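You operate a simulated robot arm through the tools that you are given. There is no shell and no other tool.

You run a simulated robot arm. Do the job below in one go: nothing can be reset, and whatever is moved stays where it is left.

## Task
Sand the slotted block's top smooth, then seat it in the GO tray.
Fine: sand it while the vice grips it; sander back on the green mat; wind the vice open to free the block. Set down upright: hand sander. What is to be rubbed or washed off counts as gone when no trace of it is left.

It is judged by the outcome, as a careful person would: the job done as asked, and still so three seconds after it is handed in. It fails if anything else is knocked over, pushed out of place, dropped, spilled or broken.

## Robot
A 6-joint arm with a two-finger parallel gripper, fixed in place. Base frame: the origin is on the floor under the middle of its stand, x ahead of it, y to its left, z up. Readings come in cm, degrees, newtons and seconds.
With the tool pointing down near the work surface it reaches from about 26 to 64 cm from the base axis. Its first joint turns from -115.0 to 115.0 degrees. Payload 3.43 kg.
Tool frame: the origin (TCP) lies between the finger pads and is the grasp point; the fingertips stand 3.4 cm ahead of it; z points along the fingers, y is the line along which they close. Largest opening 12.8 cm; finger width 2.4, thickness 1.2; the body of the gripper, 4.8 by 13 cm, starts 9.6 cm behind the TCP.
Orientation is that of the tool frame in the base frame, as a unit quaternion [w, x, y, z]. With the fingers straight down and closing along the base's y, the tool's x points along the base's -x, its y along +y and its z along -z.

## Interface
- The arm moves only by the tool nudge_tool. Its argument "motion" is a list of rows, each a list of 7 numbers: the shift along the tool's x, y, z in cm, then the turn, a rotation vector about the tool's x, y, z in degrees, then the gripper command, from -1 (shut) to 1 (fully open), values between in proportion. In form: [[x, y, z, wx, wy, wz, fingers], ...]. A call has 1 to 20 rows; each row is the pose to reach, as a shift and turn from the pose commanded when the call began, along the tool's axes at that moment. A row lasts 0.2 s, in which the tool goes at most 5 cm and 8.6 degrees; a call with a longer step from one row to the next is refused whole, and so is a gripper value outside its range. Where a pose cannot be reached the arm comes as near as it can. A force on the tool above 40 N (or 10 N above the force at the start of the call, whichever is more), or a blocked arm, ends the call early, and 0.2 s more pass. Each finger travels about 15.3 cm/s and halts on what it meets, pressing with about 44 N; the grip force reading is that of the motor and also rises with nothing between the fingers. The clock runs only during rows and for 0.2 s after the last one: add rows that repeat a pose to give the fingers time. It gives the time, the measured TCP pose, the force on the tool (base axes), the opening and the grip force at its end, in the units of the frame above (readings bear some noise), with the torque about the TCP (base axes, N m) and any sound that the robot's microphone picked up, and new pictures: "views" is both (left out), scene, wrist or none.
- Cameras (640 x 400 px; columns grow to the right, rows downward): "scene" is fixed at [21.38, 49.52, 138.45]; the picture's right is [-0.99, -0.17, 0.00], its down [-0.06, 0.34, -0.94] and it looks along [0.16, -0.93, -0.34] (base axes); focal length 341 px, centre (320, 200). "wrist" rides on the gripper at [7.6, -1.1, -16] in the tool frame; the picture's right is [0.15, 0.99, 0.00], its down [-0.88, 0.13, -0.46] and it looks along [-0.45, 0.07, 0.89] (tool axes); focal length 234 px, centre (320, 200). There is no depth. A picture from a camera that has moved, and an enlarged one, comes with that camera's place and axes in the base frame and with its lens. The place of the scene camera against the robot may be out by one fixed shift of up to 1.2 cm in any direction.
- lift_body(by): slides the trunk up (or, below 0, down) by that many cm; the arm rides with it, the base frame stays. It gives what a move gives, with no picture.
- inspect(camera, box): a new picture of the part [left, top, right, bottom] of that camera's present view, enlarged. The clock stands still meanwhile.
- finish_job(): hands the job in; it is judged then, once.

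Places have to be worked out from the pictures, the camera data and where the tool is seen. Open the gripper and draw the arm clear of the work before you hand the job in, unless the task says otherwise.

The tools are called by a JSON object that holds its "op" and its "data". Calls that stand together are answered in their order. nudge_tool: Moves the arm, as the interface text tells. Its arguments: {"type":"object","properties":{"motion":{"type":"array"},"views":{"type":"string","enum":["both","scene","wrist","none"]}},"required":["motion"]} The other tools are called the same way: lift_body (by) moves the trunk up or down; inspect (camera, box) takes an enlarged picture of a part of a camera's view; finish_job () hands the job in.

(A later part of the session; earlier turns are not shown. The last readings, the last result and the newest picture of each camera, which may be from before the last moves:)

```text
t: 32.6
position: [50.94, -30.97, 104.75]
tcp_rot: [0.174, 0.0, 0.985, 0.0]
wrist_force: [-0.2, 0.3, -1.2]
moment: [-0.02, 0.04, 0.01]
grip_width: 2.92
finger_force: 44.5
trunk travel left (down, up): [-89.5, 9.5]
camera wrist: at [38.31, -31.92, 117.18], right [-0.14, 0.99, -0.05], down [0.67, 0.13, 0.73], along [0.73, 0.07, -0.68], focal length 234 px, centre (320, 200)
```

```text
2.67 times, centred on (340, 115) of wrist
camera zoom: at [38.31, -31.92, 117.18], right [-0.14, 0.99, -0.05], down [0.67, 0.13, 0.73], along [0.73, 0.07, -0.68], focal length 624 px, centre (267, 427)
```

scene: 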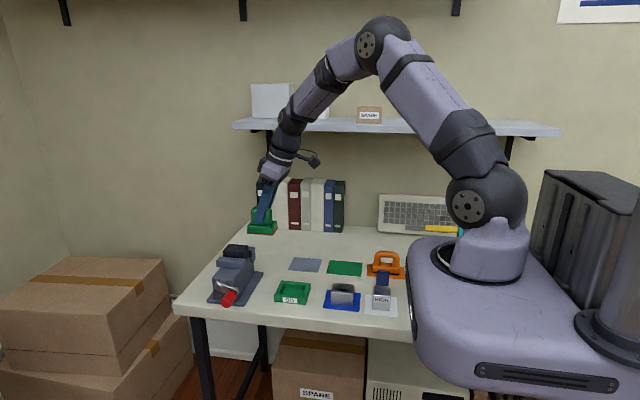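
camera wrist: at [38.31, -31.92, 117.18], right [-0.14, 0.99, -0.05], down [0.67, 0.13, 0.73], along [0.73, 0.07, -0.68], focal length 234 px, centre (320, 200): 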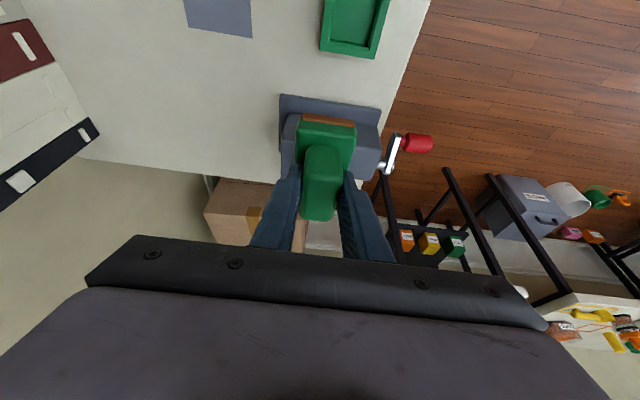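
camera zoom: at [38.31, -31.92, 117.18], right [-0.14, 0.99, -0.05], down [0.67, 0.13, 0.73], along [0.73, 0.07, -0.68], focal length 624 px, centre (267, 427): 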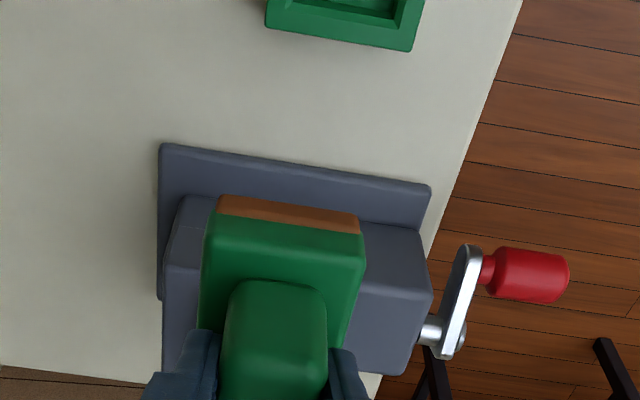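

The block's top now looks clean. I'll enlarge it further to check for any remaining specks.

{"op": "inspect", "data": {"camera": "scene", "box": [220, 238, 252, 260]}}

```text
16.00 times, centred on (236, 249) of scene
camera zoom: at [21.38, 49.52, 138.45], right [-0.99, -0.17, 0.0], down [-0.06, 0.34, -0.94], along [0.16, -0.93, -0.34], focal length 5451 px, centre (1664, -584)
```

zoom: 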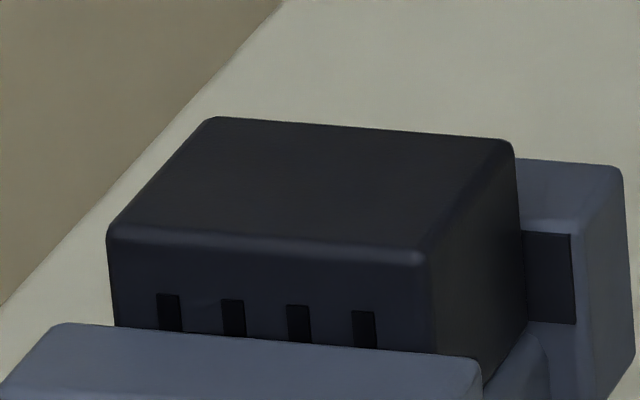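

It looks fully clean from this angle. I'll also check from above by moving the sander aside so the wrist camera sees the block top.

{"op": "nudge_tool", "data": {"motion": [[1.2, 2.25, -1.83, 0, 0, 0, -1], [2.4, 4.5, -3.67, 0, 0, 0, -1], [3.6, 6.75, -5.5, 0, 0, 0, -1], [4.78, 9, -7.33, 0, 0, 0, -1], [4.78, 9, -7.33, 0, 0, 0, -1]], "views": "wrist"}}

{"op": "inspect", "data": {"camera": "wrist", "box": [220, 100, 320, 190]}}

```text
t: 33.9
position: [43.92, -21.84, 109.85]
tcp_rot: [0.173, 0.0, 0.985, 0.001]
wrist_force: [-0.1, -0.6, -2.2]
moment: [0.01, 0.0, 0.0]
grip_width: 2.94
finger_force: 44.0
trunk travel left (down, up): [-89.5, 9.5]
camera wrist: at [31.38, -22.98, 122.43], right [-0.14, 0.99, -0.05], down [0.67, 0.13, 0.73], along [0.73, 0.07, -0.68], focal length 234 px, centre (320, 200)
```

wrist: 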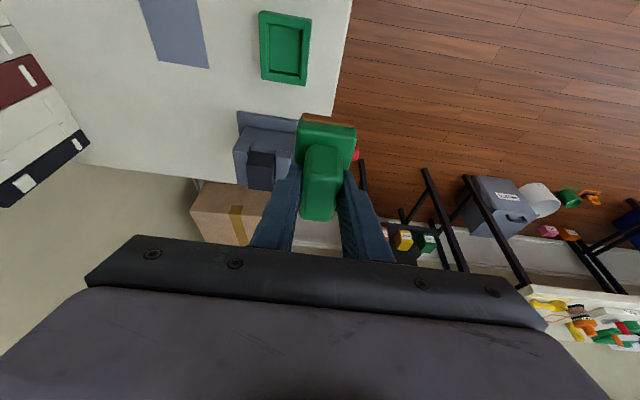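

```text
4.44 times, centred on (270, 145) of wrist
camera zoom: at [31.38, -22.98, 122.43], right [-0.14, 0.99, -0.05], down [0.67, 0.13, 0.73], along [0.73, 0.07, -0.68], focal length 1041 px, centre (542, 444)
```

zoom: 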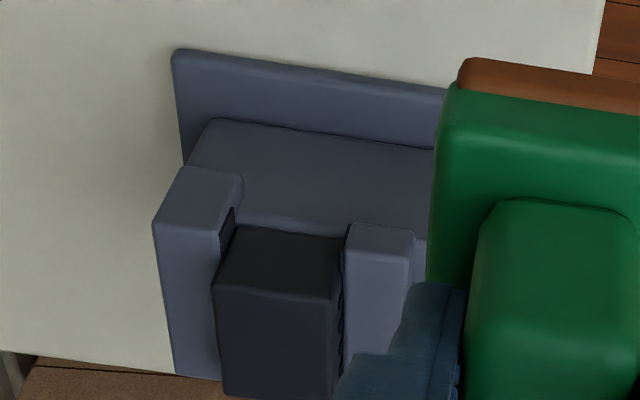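

The top is clean from above too, with no trace left. I'll carry the sander back to above the green mat.

{"op": "nudge_tool", "data": {"motion": [[2.42, -3.44, 0.1, 0, 0, 0, -1], [4.85, -6.89, 0.3, 0, 0, 0, -1], [7.27, -10.33, 0.8, 0, 0, 0, -1], [9.69, -13.77, 1.5, 0, 0, 0, -1], [12.11, -17.2, 2.4, 0, 0, 0, -1], [14.54, -20.66, 3.3, 0, 0, 0, -1], [16.96, -24.1, 4.31, 0, 0, 0, -1], [16.96, -24.1, 4.31, 0, 0, 0, -1]], "views": "wrist"}}

```text
t: 35.6
position: [29.41, -45.91, 100.11]
tcp_rot: [0.173, 0.0, 0.985, 0.0]
wrist_force: [1.2, -0.5, -0.6]
moment: [0.02, 0.0, -0.03]
grip_width: 2.92
finger_force: 44.1
trunk travel left (down, up): [-89.5, 9.5]
camera wrist: at [16.83, -46.93, 112.58], right [-0.14, 0.99, -0.05], down [0.67, 0.13, 0.73], along [0.73, 0.07, -0.68], focal length 234 px, centre (320, 200)
```

wrist: 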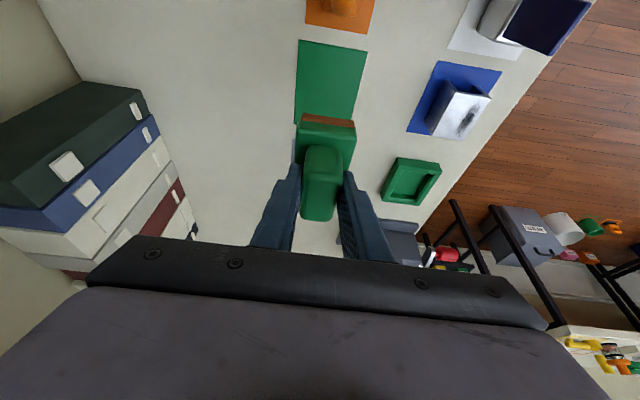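

I'm directly above the mat. I'll descend to about 0.5 cm above the mat, then ease the rest of the way with force feedback.

{"op": "nudge_tool", "data": {"motion": [[0.9, -0.05, 2.5, 0, 0, 0, -1], [1.8, -0.05, 5, 0, 0, 0, -1], [2.7, -0.05, 7.5, 0, 0, 0, -1], [3.6, -0.05, 10, 0, 0, 0, -1], [4.2, -0.05, 11.6, 0, 0, 0, -1], [4.45, -0.05, 12.3, 0, 0, 0, -1], [4.45, -0.05, 12.3, 0, 0, 0, -1]], "views": "none"}}

{"op": "nudge_tool", "data": {"motion": [[0.05, 0, 0.14, 0, 0, 0, -1], [0.1, 0, 0.28, 0, 0, 0, -1], [0.1, 0, 0.28, 0, 0, 0, -1]], "views": "both"}}

{"op": "inspect", "data": {"camera": "scene", "box": [310, 200, 400, 290]}}

```text
t: 37.2
position: [29.52, -46.1, 87.15]
tcp_rot: [0.173, 0.001, 0.985, 0.0]
wrist_force: [0.1, -0.2, -0.4]
moment: [0.01, 0.02, -0.01]
grip_width: 2.91
finger_force: 43.7
trunk travel left (down, up): [-89.5, 9.5]
```

```text
t: 38.0
position: [29.33, -46.17, 86.85]
tcp_rot: [0.174, 0.0, 0.985, 0.0]
wrist_force: [1.2, -0.5, -1.1]
moment: [0.02, 0.02, 0.0]
grip_width: 2.92
finger_force: 44.0
trunk travel left (down, up): [-89.5, 9.5]
camera wrist: at [17.0, -47.09, 99.16], right [-0.14, 0.99, -0.05], down [0.67, 0.13, 0.73], along [0.73, 0.07, -0.68], focal length 234 px, centre (320, 200)
```

scene: 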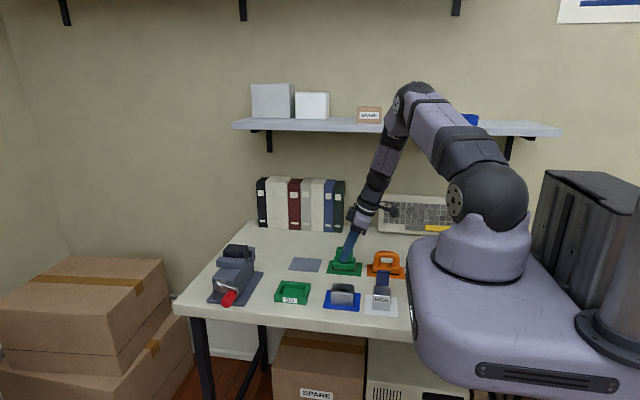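
wrist: 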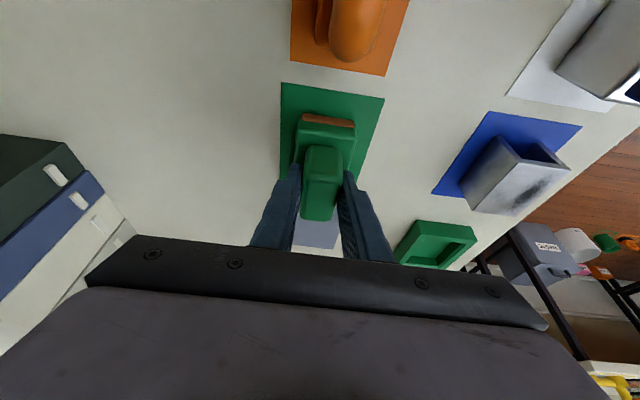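

```text
4.44 times, centred on (355, 245) of scene
camera zoom: at [21.38, 49.52, 138.45], right [-0.99, -0.17, 0.0], down [-0.06, 0.34, -0.94], along [0.16, -0.93, -0.34], focal length 1514 px, centre (164, 0)
```

zoom: 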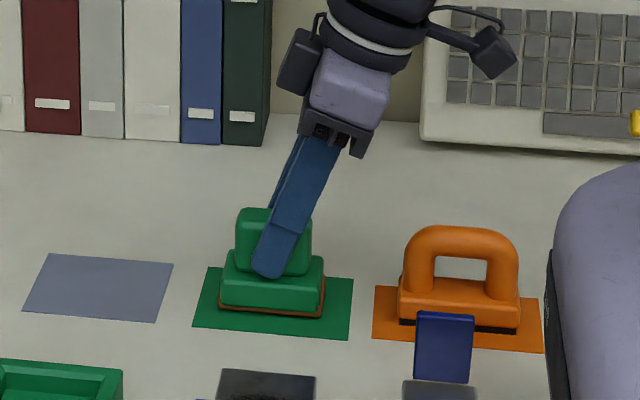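

About 0.4 cm remains. I'll lower the rest in small steps until the mat carries it, with a slight centring correction.

{"op": "nudge_tool", "data": {"motion": [[-0.05, 0.15, 0.14, 0, 0, 0, -1], [0, 0.15, 0.28, 0, 0, 0, -1], [0, 0.15, 0.28, 0, 0, 0, -1]], "views": "none"}}

{"op": "nudge_tool", "data": {"motion": [[0.04, 0, 0.1, 0, 0, 0, -1], [0.06, 0, 0.15, 0, 0, 0, -1], [0.06, 0, 0.15, 0, 0, 0, -1]], "views": "none"}}

```text
t: 38.9
position: [29.65, -45.89, 86.49]
tcp_rot: [0.174, 0.0, 0.985, 0.0]
wrist_force: [0.3, 0.0, -0.5]
moment: [0.0, 0.01, 0.01]
grip_width: 2.93
finger_force: 43.8
trunk travel left (down, up): [-89.5, 9.5]
```

```text
t: 39.6
position: [29.59, -45.88, 86.42]
tcp_rot: [0.174, 0.0, 0.985, -0.001]
wrist_force: [1.2, -0.2, 5.6]
moment: [0.13, 0.01, -0.01]
grip_width: 2.91
finger_force: 43.7
trunk travel left (down, up): [-89.5, 9.5]
```

Contact with the mat at 5.6 N, at the same height as when I picked it up. I'll open the fingers and rise straight up.

{"op": "nudge_tool", "data": {"motion": [[0, 0, 0, 0, 0, 0, -0.2], [0, 0, 0, 0, 0, 0, 0.25], [0, 0, 0, 0, 0, 0, 0.25], [-0.7, 0, -1.9, 0, 0, 0, 0.25], [-2, 0, -5.5, 0, 0, 0, 0.25], [-3.4, 0, -9.4, 0, 0, 0, 0.25], [-4.8, 0, -13.2, 0, 0, 0, 0.25], [-6.2, 0, -17, 0, 0, 0, 0.25], [-6.2, 0, -17, 0, 0, 0, 0.25]], "views": "both"}}

{"op": "inspect", "data": {"camera": "scene", "box": [310, 220, 400, 310]}}

{"op": "inspect", "data": {"camera": "scene", "box": [190, 230, 270, 310]}}

```text
t: 41.6
position: [29.81, -45.93, 104.4]
tcp_rot: [0.173, 0.0, 0.985, 0.0]
wrist_force: [0.3, -0.4, 0.1]
moment: [0.01, 0.01, -0.02]
grip_width: 8.0
finger_force: 0.1
trunk travel left (down, up): [-89.5, 9.5]
camera wrist: at [17.17, -46.99, 116.88], right [-0.14, 0.99, -0.05], down [0.67, 0.13, 0.73], along [0.73, 0.07, -0.68], focal length 234 px, centre (320, 200)
```

scene: 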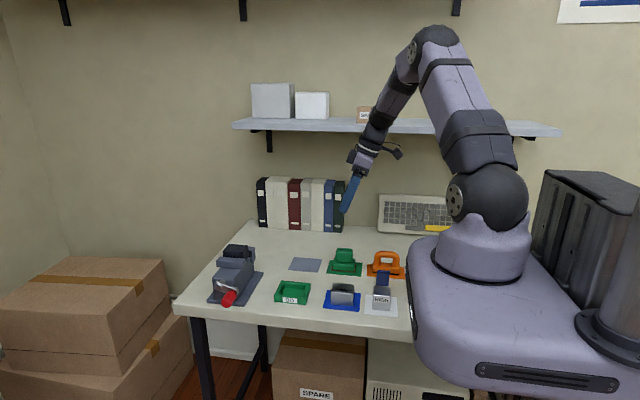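
wrist: 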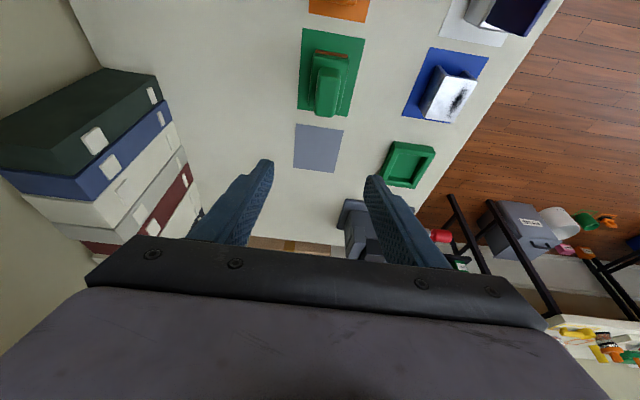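

```text
4.44 times, centred on (355, 265) of scene
camera zoom: at [21.38, 49.52, 138.45], right [-0.99, -0.17, 0.0], down [-0.06, 0.34, -0.94], along [0.16, -0.93, -0.34], focal length 1514 px, centre (164, -89)
```

zoom: 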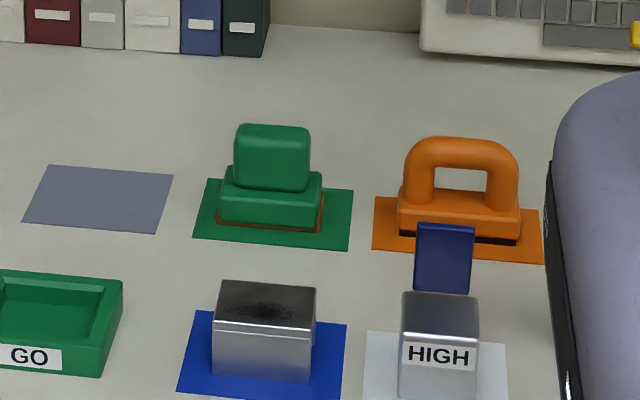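

```text
5.00 times, centred on (230, 270) of scene
camera zoom: at [21.38, 49.52, 138.45], right [-0.99, -0.17, 0.0], down [-0.06, 0.34, -0.94], along [0.16, -0.93, -0.34], focal length 1703 px, centre (770, -150)
```

zoom: 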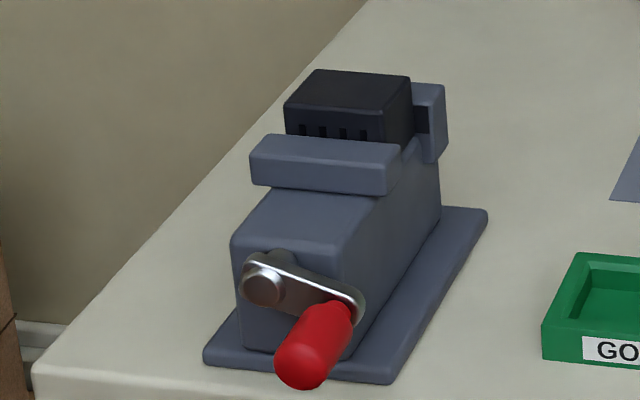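

The sander stands upright on the green mat and the vice block is clean. Next is the crank: its red handle runs along y at about x 55.3, z 86.5, y -18.6 to -14.4, and the shaft is at x≈59.7. I'll move above the handle and rotate the tool 90° so the fingers close across it.

{"op": "nudge_tool", "data": {"motion": [[-1.85, 2.69, 1.1, 0, 0, 8.18, 0], [-3.69, 5.38, 2.19, 0, 0, 16.36, 0], [-5.54, 8.07, 3.29, 0, 0, 24.5, 0], [-7.38, 10.76, 4.38, 0, 0, 32.7, 0], [-9.23, 13.45, 5.48, 0, 0, 40.9, 0], [-11.07, 16.15, 6.57, 0, 0, 49.1, 0], [-12.9, 18.84, 7.67, 0, 0, 57.3, 0], [-14.8, 21.5, 8.76, 0, 0, 65.4, 0], [-16.6, 24.2, 9.86, 0, 0, 73.6, 0], [-18.5, 26.9, 10.95, 0, 0, 81.8, 0], [-20.3, 29.6, 12.05, 0, 0, 90, 0], [-20.3, 29.6, 12.05, 0, 0, 90, 0]], "views": "both"}}

{"op": "inspect", "data": {"camera": "wrist", "box": [220, 60, 420, 210]}}

{"op": "inspect", "data": {"camera": "scene", "box": [190, 190, 300, 310]}}

```text
t: 44.2
position: [52.88, -16.38, 100.02]
tcp_rot: [0.123, 0.696, 0.696, 0.122]
wrist_force: [0.9, 0.6, -0.6]
moment: [0.01, -0.01, -0.03]
grip_width: 6.4
finger_force: 0.0
trunk travel left (down, up): [-89.5, 9.5]
camera wrist: at [46.43, -8.68, 114.65], right [0.93, 0.15, 0.34], down [-0.03, -0.88, 0.47], along [0.37, -0.45, -0.81], focal length 234 px, centre (320, 200)
```

scene: 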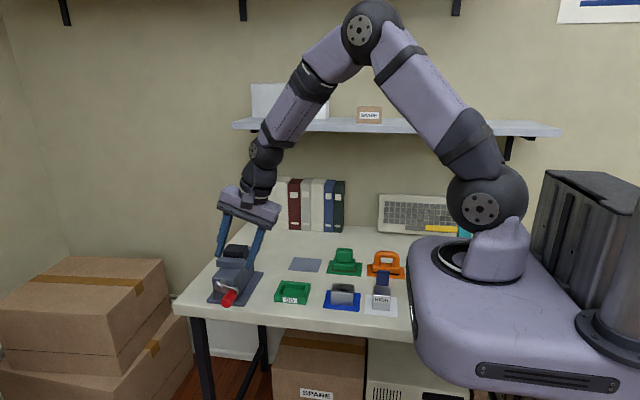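
wrist: 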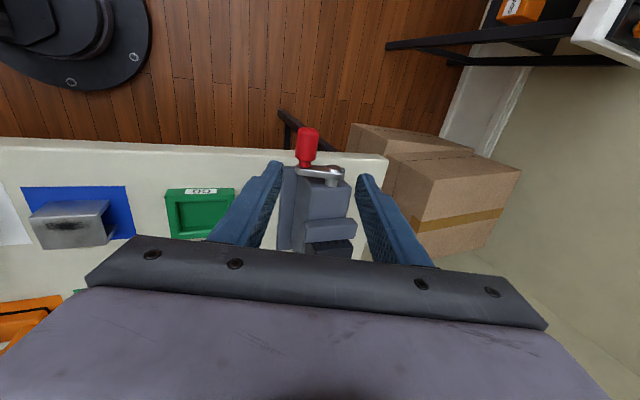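

```text
2.67 times, centred on (320, 135) of wrist
camera zoom: at [46.43, -8.68, 114.65], right [0.93, 0.15, 0.34], down [-0.03, -0.88, 0.47], along [0.37, -0.45, -0.81], focal length 624 px, centre (320, 373)
```

zoom: 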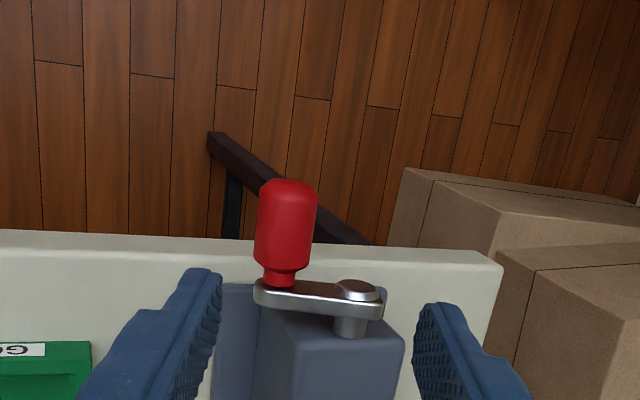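

```text
3.33 times, centred on (245, 250) of scene
camera zoom: at [21.38, 49.52, 138.45], right [-0.99, -0.17, 0.0], down [-0.06, 0.34, -0.94], along [0.16, -0.93, -0.34], focal length 1136 px, centre (570, 33)
```

zoom: 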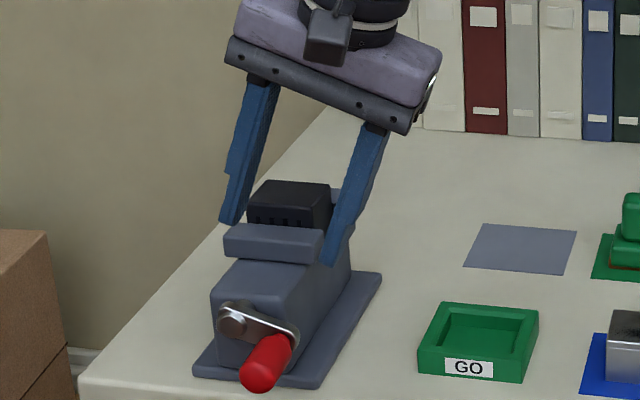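

This view fixes the handle axis at about (55.95, z 86.75) and the shaft at about (60.2, z 87.2), so the crank radius is about 4.3 cm. The handle sits beyond the bench edge (y≈-19.6). I'll descend along the tool axis with open fingers to straddle the handle.

{"op": "nudge_tool", "data": {"motion": [[0.18, -1.65, 2.5, 0, 0, 0, 0], [0.18, -1.65, 5.5, 0, 0, 0, 0], [0.18, -1.65, 8.5, 0, 0, 0, 0], [0.18, -1.65, 11, 0, 0, 0, 0], [0.18, -1.65, 13, 0, 0, 0, 0], [0.18, -1.65, 13, 0, 0, 0, 0]], "views": "both"}}

{"op": "inspect", "data": {"camera": "wrist", "box": [220, 60, 420, 210]}}

{"op": "inspect", "data": {"camera": "scene", "box": [190, 210, 300, 320]}}

```text
t: 45.6
position: [55.69, -16.11, 87.26]
tcp_rot: [0.123, 0.696, 0.696, 0.123]
wrist_force: [-0.4, -0.7, -1.0]
moment: [0.02, 0.01, -0.02]
grip_width: 6.39
finger_force: 0.0
trunk travel left (down, up): [-89.5, 9.5]
camera wrist: at [49.25, -8.38, 101.88], right [0.93, 0.15, 0.34], down [-0.03, -0.88, 0.47], along [0.37, -0.45, -0.81], focal length 234 px, centre (320, 200)
```

scene: 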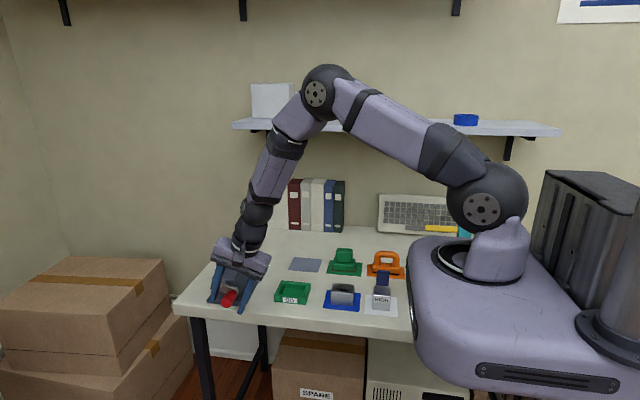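
wrist: 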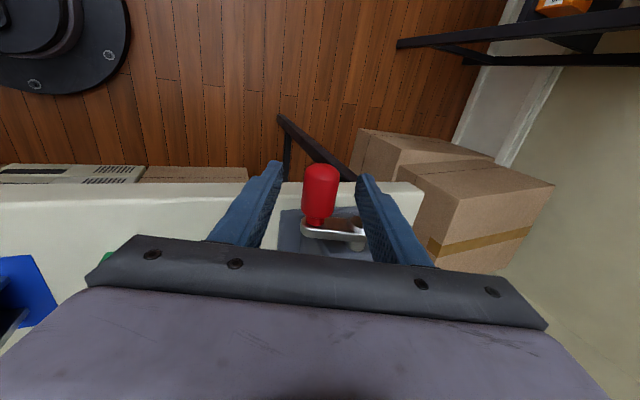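

```text
2.67 times, centred on (320, 135) of wrist
camera zoom: at [49.25, -8.38, 101.88], right [0.93, 0.15, 0.34], down [-0.03, -0.88, 0.47], along [0.37, -0.45, -0.81], focal length 624 px, centre (320, 373)
```

zoom: 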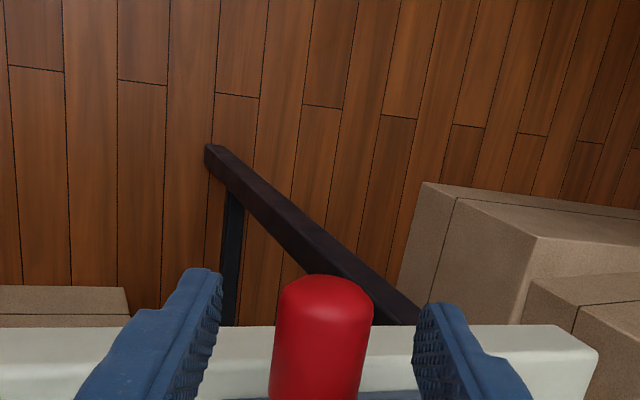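

```text
3.64 times, centred on (245, 265) of scene
camera zoom: at [21.38, 49.52, 138.45], right [-0.99, -0.17, 0.0], down [-0.06, 0.34, -0.94], along [0.16, -0.93, -0.34], focal length 1239 px, centre (593, -36)
```

zoom: 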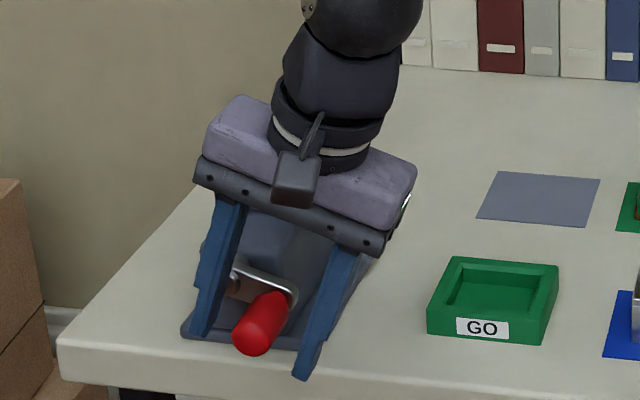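

The handle sits centrally between the fingers. I'll close gradually to find its width and see whether the grip force can be kept light.

{"op": "nudge_tool", "data": {"motion": [[0, 0, 0, 0, 0, 0, -0.45], [0, 0, 0, 0, 0, 0, -0.6], [0, 0, 0, 0, 0, 0, -0.6], [0, 0, 0, 0, 0, 0, -0.6]], "views": "none"}}

{"op": "nudge_tool", "data": {"motion": [[0, 0, 0, 0, 0, 0, -0.65], [0, 0, 0, 0, 0, 0, -0.65]], "views": "wrist"}}

```text
t: 46.6
position: [55.83, -16.06, 87.19]
tcp_rot: [0.124, 0.696, 0.697, 0.123]
wrist_force: [2.4, 0.7, -0.2]
moment: [0.01, -0.05, 0.0]
grip_width: 2.75
finger_force: 44.7
trunk travel left (down, up): [-89.5, 9.5]
```

```text
t: 47.2
position: [55.77, -16.04, 87.21]
tcp_rot: [0.123, 0.696, 0.697, 0.123]
wrist_force: [3.4, 1.3, -0.1]
moment: [0.01, -0.04, -0.02]
grip_width: 2.75
finger_force: 44.7
trunk travel left (down, up): [-89.5, 9.5]
camera wrist: at [49.29, -8.39, 101.88], right [0.93, 0.15, 0.34], down [-0.03, -0.88, 0.47], along [0.37, -0.45, -0.81], focal length 234 px, centre (320, 200)
```

wrist: 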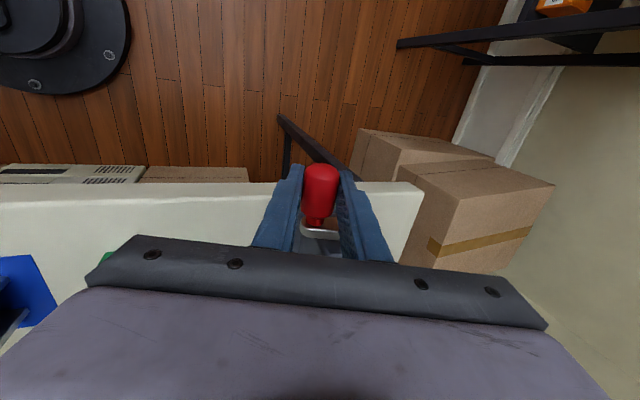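

The handle is gripped (2.75 cm wide). I'll wind it counter-clockwise as seen from the crank side (handle rising), starting with a 15° test turn with the tool rotating along with it.

{"op": "nudge_tool", "data": {"motion": [[0, 0.106, -0.358, 5, 0, 0, -0.65], [0, 0.242, -0.704, 10, 0, 0, -0.65], [0, 0.408, -1.037, 15, 0, 0, -0.65], [0, 0.408, -1.037, 15, 0, 0, -0.65]], "views": "both"}}

{"op": "inspect", "data": {"camera": "scene", "box": [190, 210, 300, 320]}}

```text
t: 48.2
position: [55.98, -16.18, 88.24]
tcp_rot: [0.03, 0.707, 0.706, 0.03]
wrist_force: [8.1, 1.9, -8.5]
moment: [0.64, -0.06, 0.05]
grip_width: 2.75
finger_force: 45.1
trunk travel left (down, up): [-89.5, 9.5]
camera wrist: at [53.47, -8.43, 104.07], right [0.99, 0.15, 0.08], down [0.09, -0.88, 0.47], along [0.14, -0.45, -0.88], focal length 234 px, centre (320, 200)
```

scene: 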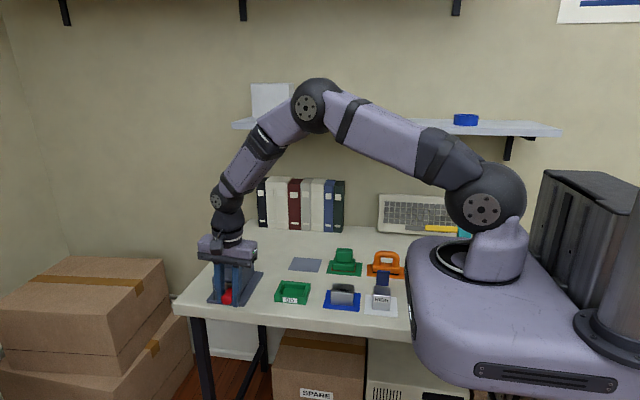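
wrist: 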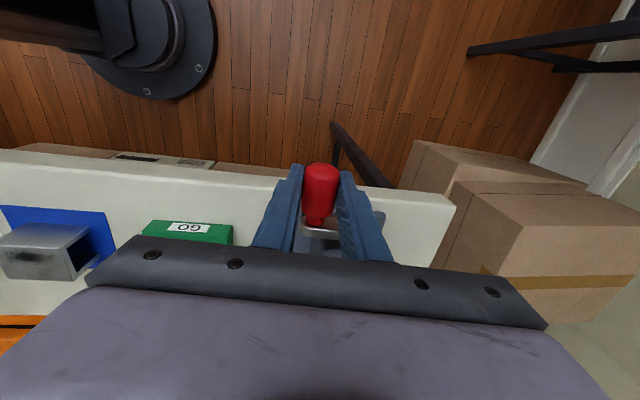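

```text
3.64 times, centred on (245, 265) of scene
camera zoom: at [21.38, 49.52, 138.45], right [-0.99, -0.17, 0.0], down [-0.06, 0.34, -0.94], along [0.16, -0.93, -0.34], focal length 1239 px, centre (593, -36)
```

zoom: 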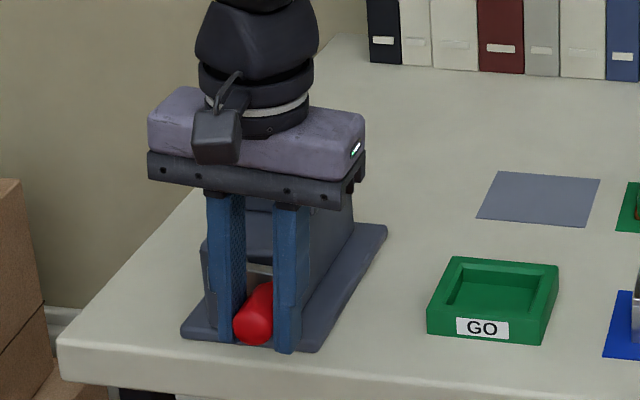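

The crank turned: the handle rose 1 cm with a modest resisting force (about 8 N), so it moves in this direction. Next 20° I'll keep the tool orientation fixed to see whether the handle spins freely in the grip (moment about y).

{"op": "nudge_tool", "data": {"motion": [[0, 0.2, -0.357, 0, 0, 0, -0.65], [0, 0.34, -0.704, 0, 0, 0, -0.65], [0, 0.51, -1.037, 0, 0, 0, -0.65], [0, 0.7, -1.355, 0, 0, 0, -0.65], [0, 0.7, -1.355, 0, 0, 0, -0.65]], "views": "both"}}

{"op": "inspect", "data": {"camera": "scene", "box": [190, 210, 300, 320]}}

```text
t: 49.5
position: [56.0, -16.12, 89.45]
tcp_rot: [0.026, 0.707, 0.707, 0.029]
wrist_force: [-12.5, -0.9, -23.5]
moment: [-0.61, 0.18, 0.07]
grip_width: 2.76
finger_force: 45.4
trunk travel left (down, up): [-89.5, 9.5]
camera wrist: at [53.74, -8.49, 105.31], right [0.99, 0.15, 0.08], down [0.1, -0.88, 0.46], along [0.14, -0.45, -0.88], focal length 234 px, centre (320, 200)
```

scene: 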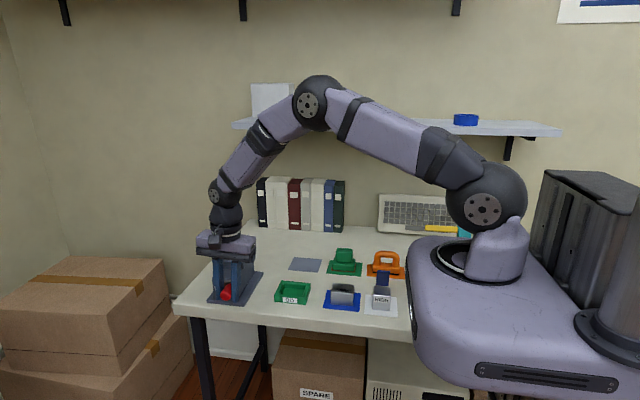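
wrist: 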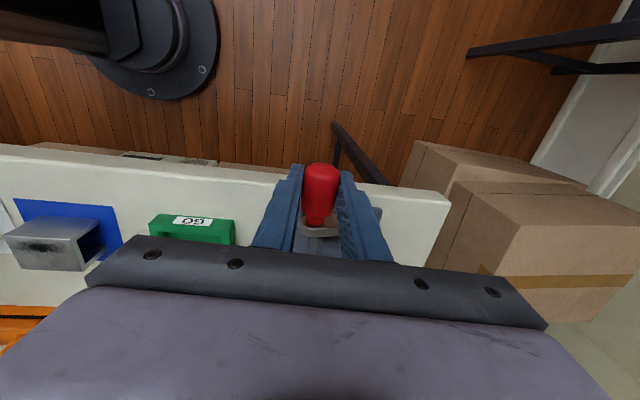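

```text
3.64 times, centred on (245, 265) of scene
camera zoom: at [21.38, 49.52, 138.45], right [-0.99, -0.17, 0.0], down [-0.06, 0.34, -0.94], along [0.16, -0.93, -0.34], focal length 1239 px, centre (593, -36)
```

zoom: 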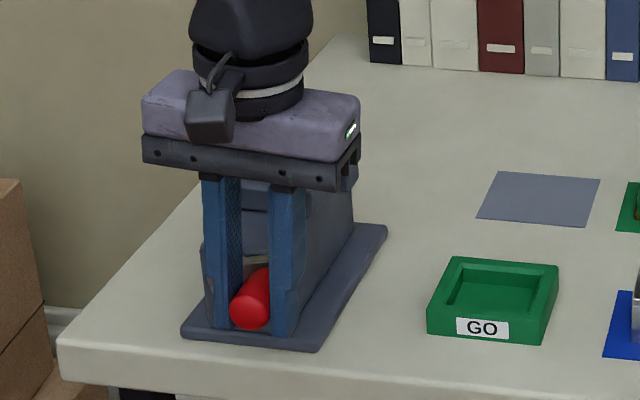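

The resistance rose (about 24 N vertical). I'll look closely to see whether the handle is following or slipping along the fingers.

{"op": "inspect", "data": {"camera": "scene", "box": [205, 250, 265, 310]}}

{"op": "inspect", "data": {"camera": "wrist", "box": [260, 140, 390, 250]}}

```text
6.67 times, centred on (235, 280) of scene
camera zoom: at [21.38, 49.52, 138.45], right [-0.99, -0.17, 0.0], down [-0.06, 0.34, -0.94], along [0.16, -0.93, -0.34], focal length 2271 px, centre (887, -333)
```

zoom: 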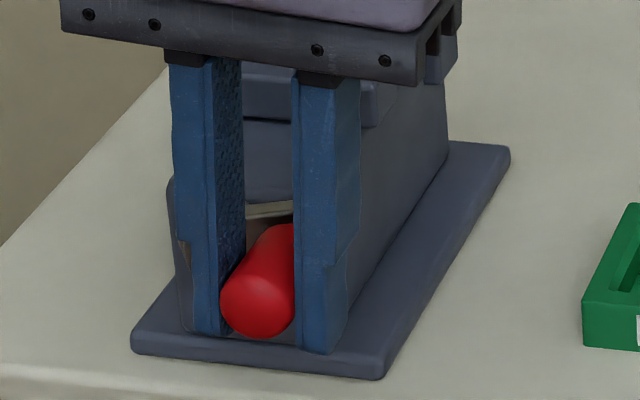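

```text
3.64 times, centred on (325, 195) of wrist
camera zoom: at [53.74, -8.49, 105.31], right [0.99, 0.15, 0.08], down [0.1, -0.88, 0.46], along [0.14, -0.45, -0.88], focal length 852 px, centre (302, 218)
```

zoom: 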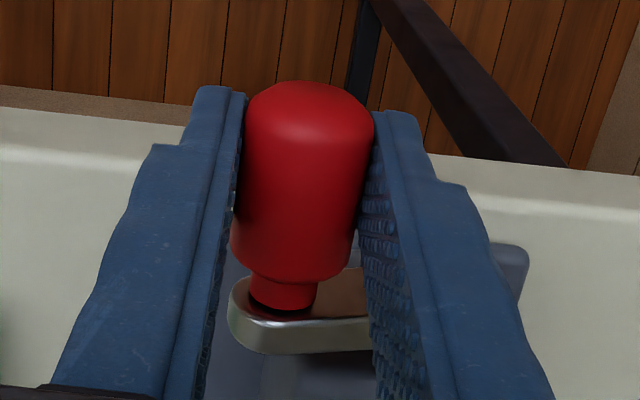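

The handle follows only partly (crank now at about +16° from horizontal) because it spins and slides in a fixed-orientation grip. It's better to rotate the tool with the crank. I'll open the fingers and check where everything rests.

{"op": "nudge_tool", "data": {"motion": [[0, 0, 0, 0, 0, 0, -0.2], [0, 0, 0, 0, 0, 0, 0], [0, 0, 0, 0, 0, 0, 0]], "views": "both"}}

{"op": "inspect", "data": {"camera": "wrist", "box": [260, 140, 390, 250]}}

{"op": "inspect", "data": {"camera": "scene", "box": [205, 250, 265, 310]}}

```text
t: 50.2
position: [56.44, -16.31, 89.76]
tcp_rot: [0.031, 0.707, 0.706, 0.032]
wrist_force: [0.3, 0.1, 0.6]
moment: [-0.01, -0.07, 0.02]
grip_width: 6.39
finger_force: 0.1
trunk travel left (down, up): [-89.5, 9.5]
camera wrist: at [53.93, -8.48, 105.63], right [0.99, 0.15, 0.09], down [0.09, -0.88, 0.47], along [0.15, -0.45, -0.88], focal length 234 px, centre (320, 200)
```

scene: 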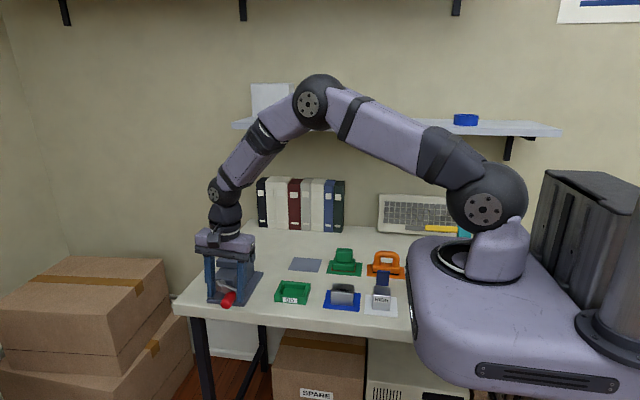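
wrist: 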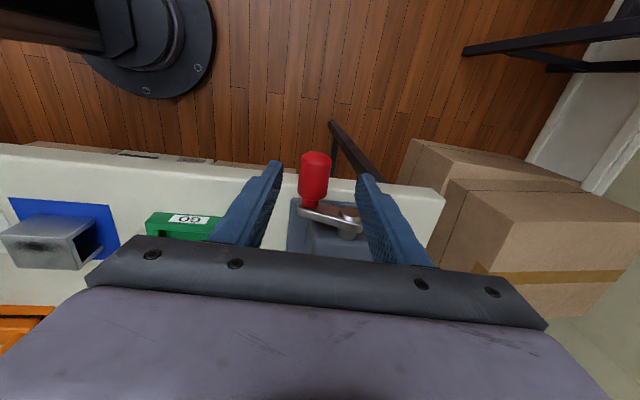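

```text
3.64 times, centred on (325, 195) of wrist
camera zoom: at [53.93, -8.48, 105.63], right [0.99, 0.15, 0.09], down [0.09, -0.88, 0.47], along [0.15, -0.45, -0.88], focal length 852 px, centre (302, 218)
```

zoom: 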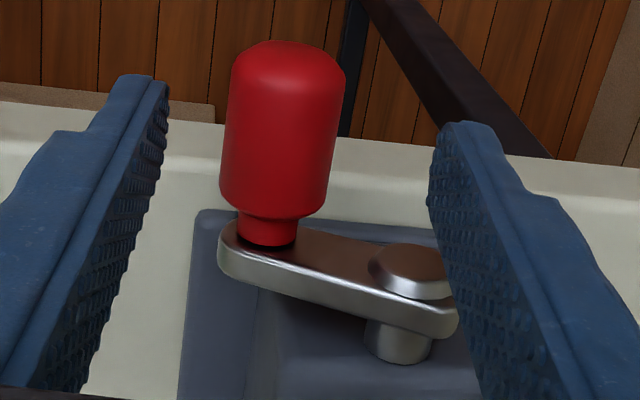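

```text
6.67 times, centred on (235, 280) of scene
camera zoom: at [21.38, 49.52, 138.45], right [-0.99, -0.17, 0.0], down [-0.06, 0.34, -0.94], along [0.16, -0.93, -0.34], focal length 2271 px, centre (887, -333)
```

zoom: 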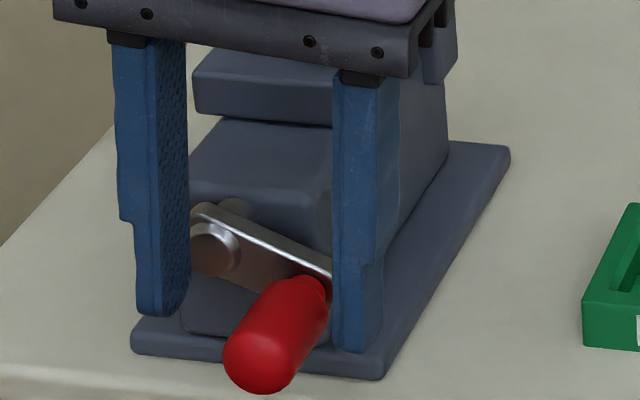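

After release the crank sprang back to about -10°, so that direction is the tightening side, pressing elastically on the block. Opening must be the other way, with the handle going down first. I'll re-centre on the handle and grip it again.

{"op": "nudge_tool", "data": {"motion": [[0.3, -0.65, 1.5, 0, 0, 0, 0], [0.5, -0.65, 3.2, 0, 0, 0, 0], [0.5, -0.65, 3.2, 0, 0, 0, 0]], "views": "both"}}

{"op": "inspect", "data": {"camera": "wrist", "box": [260, 140, 390, 250]}}

{"op": "inspect", "data": {"camera": "scene", "box": [205, 250, 265, 310]}}

```text
t: 51.0
position: [56.02, -15.61, 86.48]
tcp_rot: [0.03, 0.707, 0.706, 0.031]
wrist_force: [-0.3, 0.2, 0.3]
moment: [-0.03, -0.01, -0.01]
grip_width: 6.41
finger_force: 0.0
trunk travel left (down, up): [-89.5, 9.5]
camera wrist: at [53.55, -7.91, 102.35], right [0.99, 0.15, 0.09], down [0.09, -0.88, 0.47], along [0.14, -0.45, -0.88], focal length 234 px, centre (320, 200)
```

scene: 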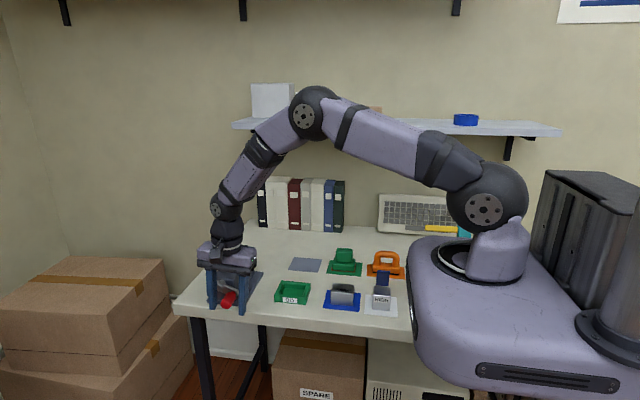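
wrist: 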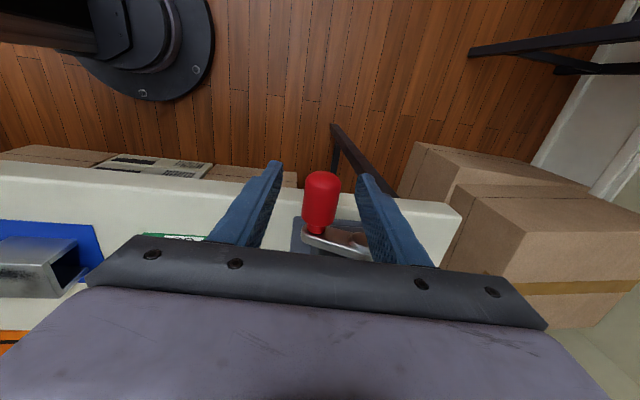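

```text
3.64 times, centred on (325, 195) of wrist
camera zoom: at [53.55, -7.91, 102.35], right [0.99, 0.15, 0.09], down [0.09, -0.88, 0.47], along [0.14, -0.45, -0.88], focal length 852 px, centre (302, 218)
```

zoom: 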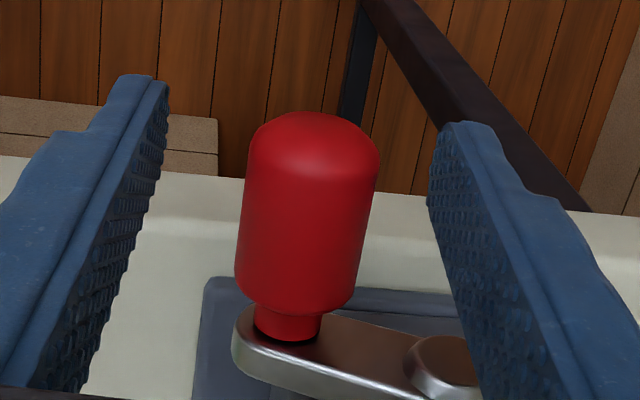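

```text
6.67 times, centred on (235, 280) of scene
camera zoom: at [21.38, 49.52, 138.45], right [-0.99, -0.17, 0.0], down [-0.06, 0.34, -0.94], along [0.16, -0.93, -0.34], focal length 2271 px, centre (887, -333)
```

zoom: 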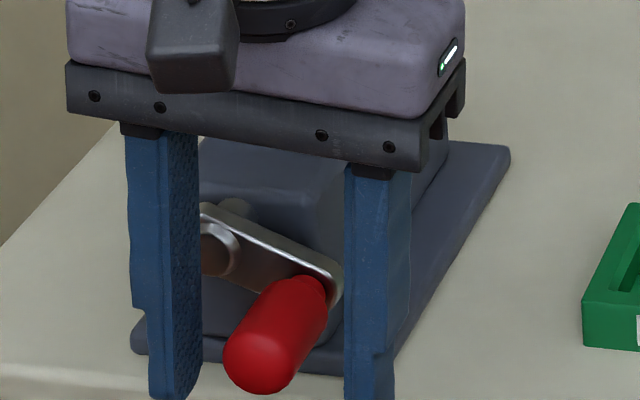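

The handle is centred at about -12°. I'll close and wind it the other way (downward) by 20°, turning the tool with it.

{"op": "nudge_tool", "data": {"motion": [[0, 0, 0, 0, 0, 0, -0.45], [0, 0, 0, 0, 0, 0, -0.65], [0, 0, 0, 0, 0, 0, -0.65], [0, 0.062, 0.367, -5, 0, 0, -0.65], [0, 0.156, 0.728, -10, 0, 0, -0.65], [0, 0.281, 1.079, -15, 0, 0, -0.65], [0, 0.436, 1.417, -20, 0, 0, -0.65], [0, 0.436, 1.417, -20, 0, 0, -0.65]], "views": "both"}}

{"op": "inspect", "data": {"camera": "scene", "box": [195, 230, 275, 310]}}

{"op": "inspect", "data": {"camera": "wrist", "box": [260, 140, 390, 250]}}

```text
t: 52.9
position: [56.65, -15.69, 85.32]
tcp_rot: [0.148, 0.691, 0.692, 0.147]
wrist_force: [8.0, -5.1, 10.2]
moment: [-0.86, -0.09, 0.01]
grip_width: 2.76
finger_force: 45.2
trunk travel left (down, up): [-89.5, 9.5]
camera wrist: at [49.17, -8.01, 99.47], right [0.9, 0.15, 0.4], down [-0.07, -0.88, 0.47], along [0.42, -0.45, -0.79], focal length 234 px, centre (320, 200)
```

scene: 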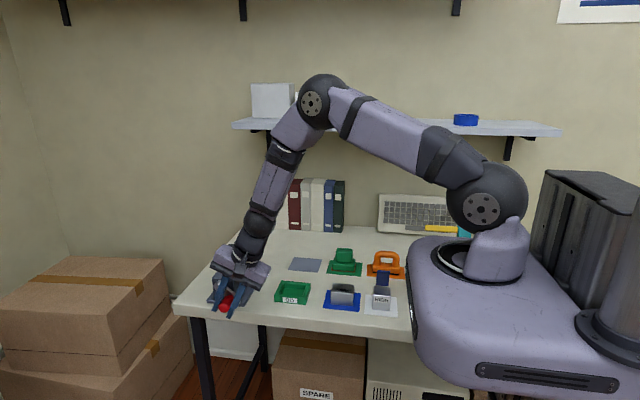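
wrist: 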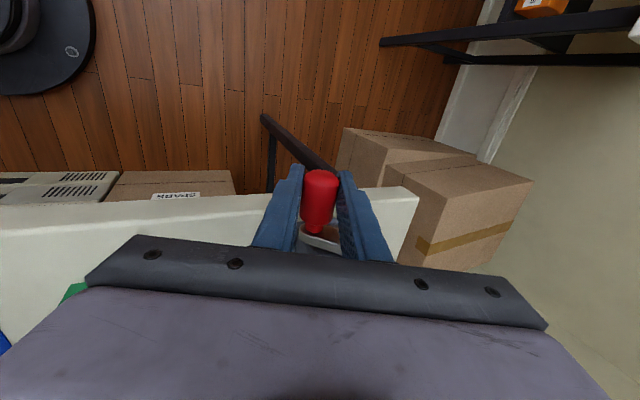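

```text
5.00 times, centred on (235, 270) of scene
camera zoom: at [21.38, 49.52, 138.45], right [-0.99, -0.17, 0.0], down [-0.06, 0.34, -0.94], along [0.16, -0.93, -0.34], focal length 1703 px, centre (745, -150)
```

zoom: 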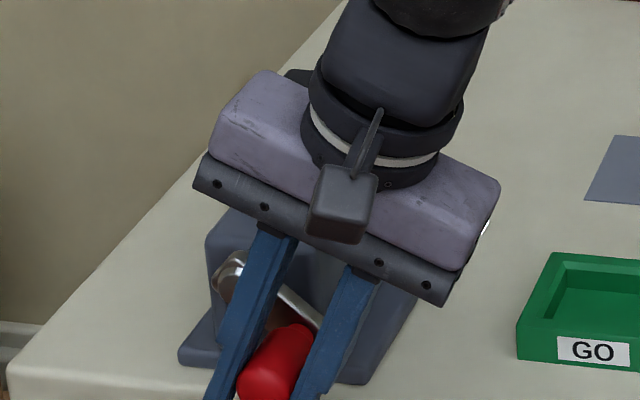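

```text
3.64 times, centred on (325, 195) of wrist
camera zoom: at [49.17, -8.01, 99.47], right [0.9, 0.15, 0.4], down [-0.07, -0.88, 0.47], along [0.42, -0.45, -0.79], focal length 852 px, centre (302, 218)
```

zoom: 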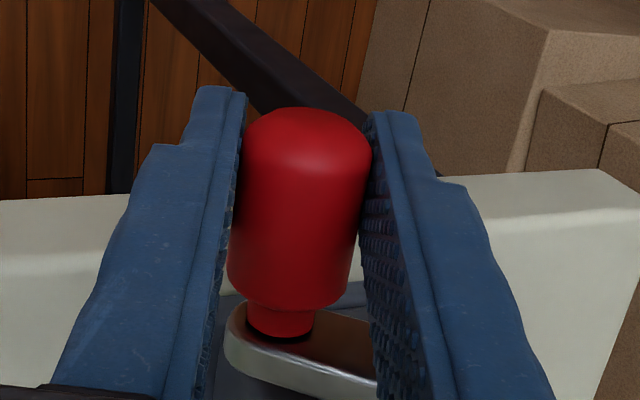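

The handle followed downward with a steady 10 N or so. I'll continue the same circular arc for another 30°.

{"op": "nudge_tool", "data": {"motion": [[0, 0.062, 0.367, -5, 0, 0, -0.65], [0, 0.156, 0.728, -10, 0, 0, -0.65], [0, 0.281, 1.079, -15, 0, 0, -0.65], [0, 0.436, 1.417, -20, 0, 0, -0.65], [0, 0.62, 1.741, -25, 0, 0, -0.65], [0, 0.832, 2.048, -30, 0, 0, -0.65], [0, 0.832, 2.048, -30, 0, 0, -0.65]], "views": "both"}}

{"op": "inspect", "data": {"camera": "scene", "box": [195, 230, 275, 310]}}

{"op": "inspect", "data": {"camera": "wrist", "box": [260, 140, 390, 250]}}

```text
t: 53.4
position: [56.98, -15.45, 84.99]
tcp_rot: [0.173, 0.675, 0.689, 0.197]
wrist_force: [0.6, -11.5, -2.2]
moment: [0.34, 0.01, -0.82]
grip_width: 2.79
finger_force: 44.7
out of reach, approached as far as the arm can: row 1
trunk travel left (down, up): [-89.5, 9.5]
stopped in row 2: the force on the tool passed its limit at 50 N (the readings are from after the stop); the commanded pose is now the measured one
camera wrist: at [47.66, -8.29, 98.41], right [0.85, 0.16, 0.5], down [-0.09, -0.9, 0.43], along [0.52, -0.42, -0.75], focal length 234 px, centre (320, 200)
```

scene: 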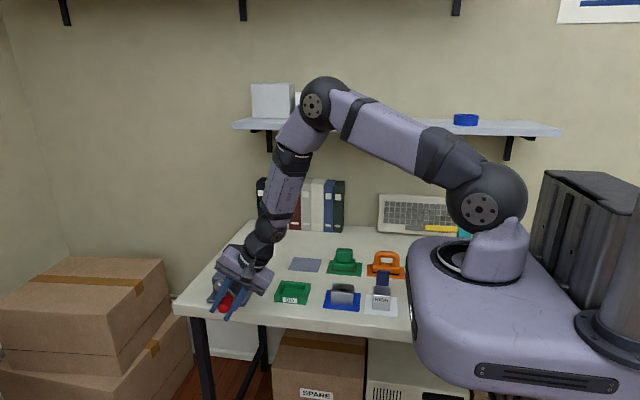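
wrist: 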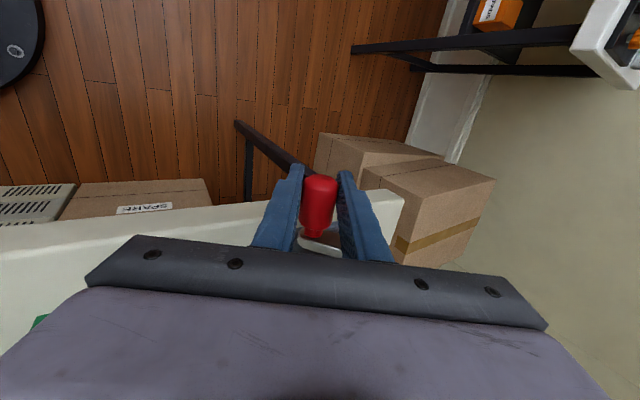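

```text
5.00 times, centred on (235, 270) of scene
camera zoom: at [21.38, 49.52, 138.45], right [-0.99, -0.17, 0.0], down [-0.06, 0.34, -0.94], along [0.16, -0.93, -0.34], focal length 1703 px, centre (745, -150)
```

zoom: 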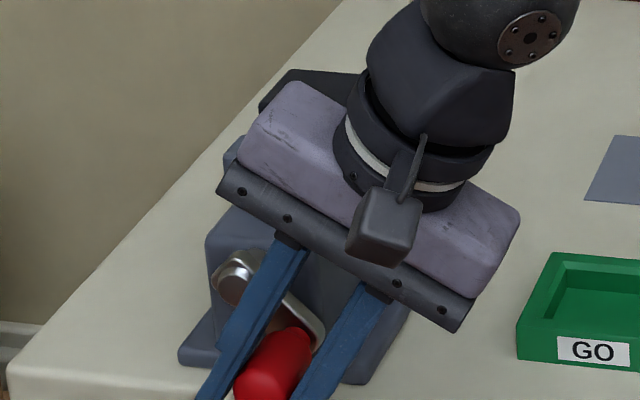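

```text
3.64 times, centred on (325, 195) of wrist
camera zoom: at [47.66, -8.29, 98.41], right [0.85, 0.16, 0.5], down [-0.09, -0.9, 0.43], along [0.52, -0.42, -0.75], focal length 852 px, centre (302, 218)
```

zoom: 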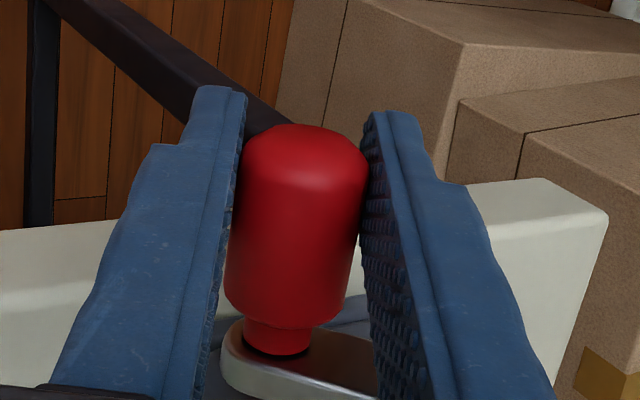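

The stop came from the arm: near 28° tilt the tool lines up with the forearm (wrist singularity), so the arc has to avoid that tilt. I'll release, back off upward, and see whether the crank stays where I wound it and whether the jaw moved.

{"op": "nudge_tool", "data": {"motion": [[0, 0, 0, 0, 0, 0, -0.2], [0, 0, 0, 0, 0, 0, 0], [0, 0, 0, 0, 0, 0, 0]], "views": "none"}}

{"op": "inspect", "data": {"camera": "scene", "box": [195, 230, 275, 310]}}

{"op": "inspect", "data": {"camera": "wrist", "box": [240, 120, 400, 250]}}

```text
t: 54.2
position: [56.81, -14.94, 85.16]
tcp_rot: [0.172, 0.673, 0.692, 0.199]
wrist_force: [0.2, 0.6, -0.9]
moment: [0.03, 0.03, 0.01]
grip_width: 6.4
finger_force: 0.1
trunk travel left (down, up): [-89.5, 9.5]
```

```text
5.00 times, centred on (235, 270) of scene
camera zoom: at [21.38, 49.52, 138.45], right [-0.99, -0.17, 0.0], down [-0.06, 0.34, -0.94], along [0.16, -0.93, -0.34], focal length 1703 px, centre (745, -150)
```

zoom: 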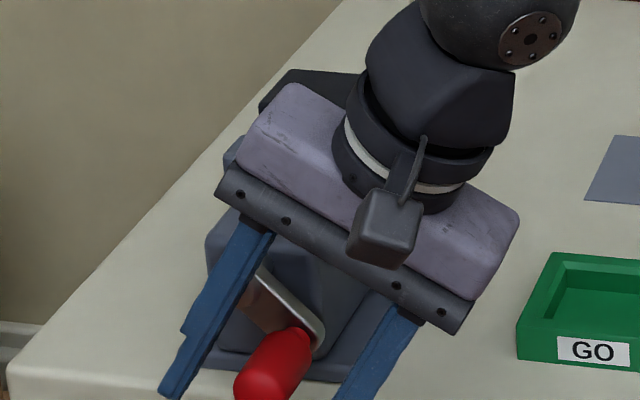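

```text
3.08 times, centred on (320, 185) of wrist
camera zoom: at [47.55, -8.09, 98.44], right [0.85, 0.16, 0.51], down [-0.09, -0.9, 0.43], along [0.52, -0.41, -0.75], focal length 720 px, centre (320, 246)
```

zoom: 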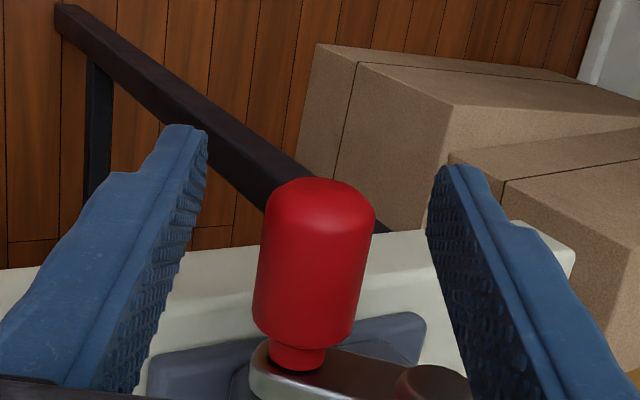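

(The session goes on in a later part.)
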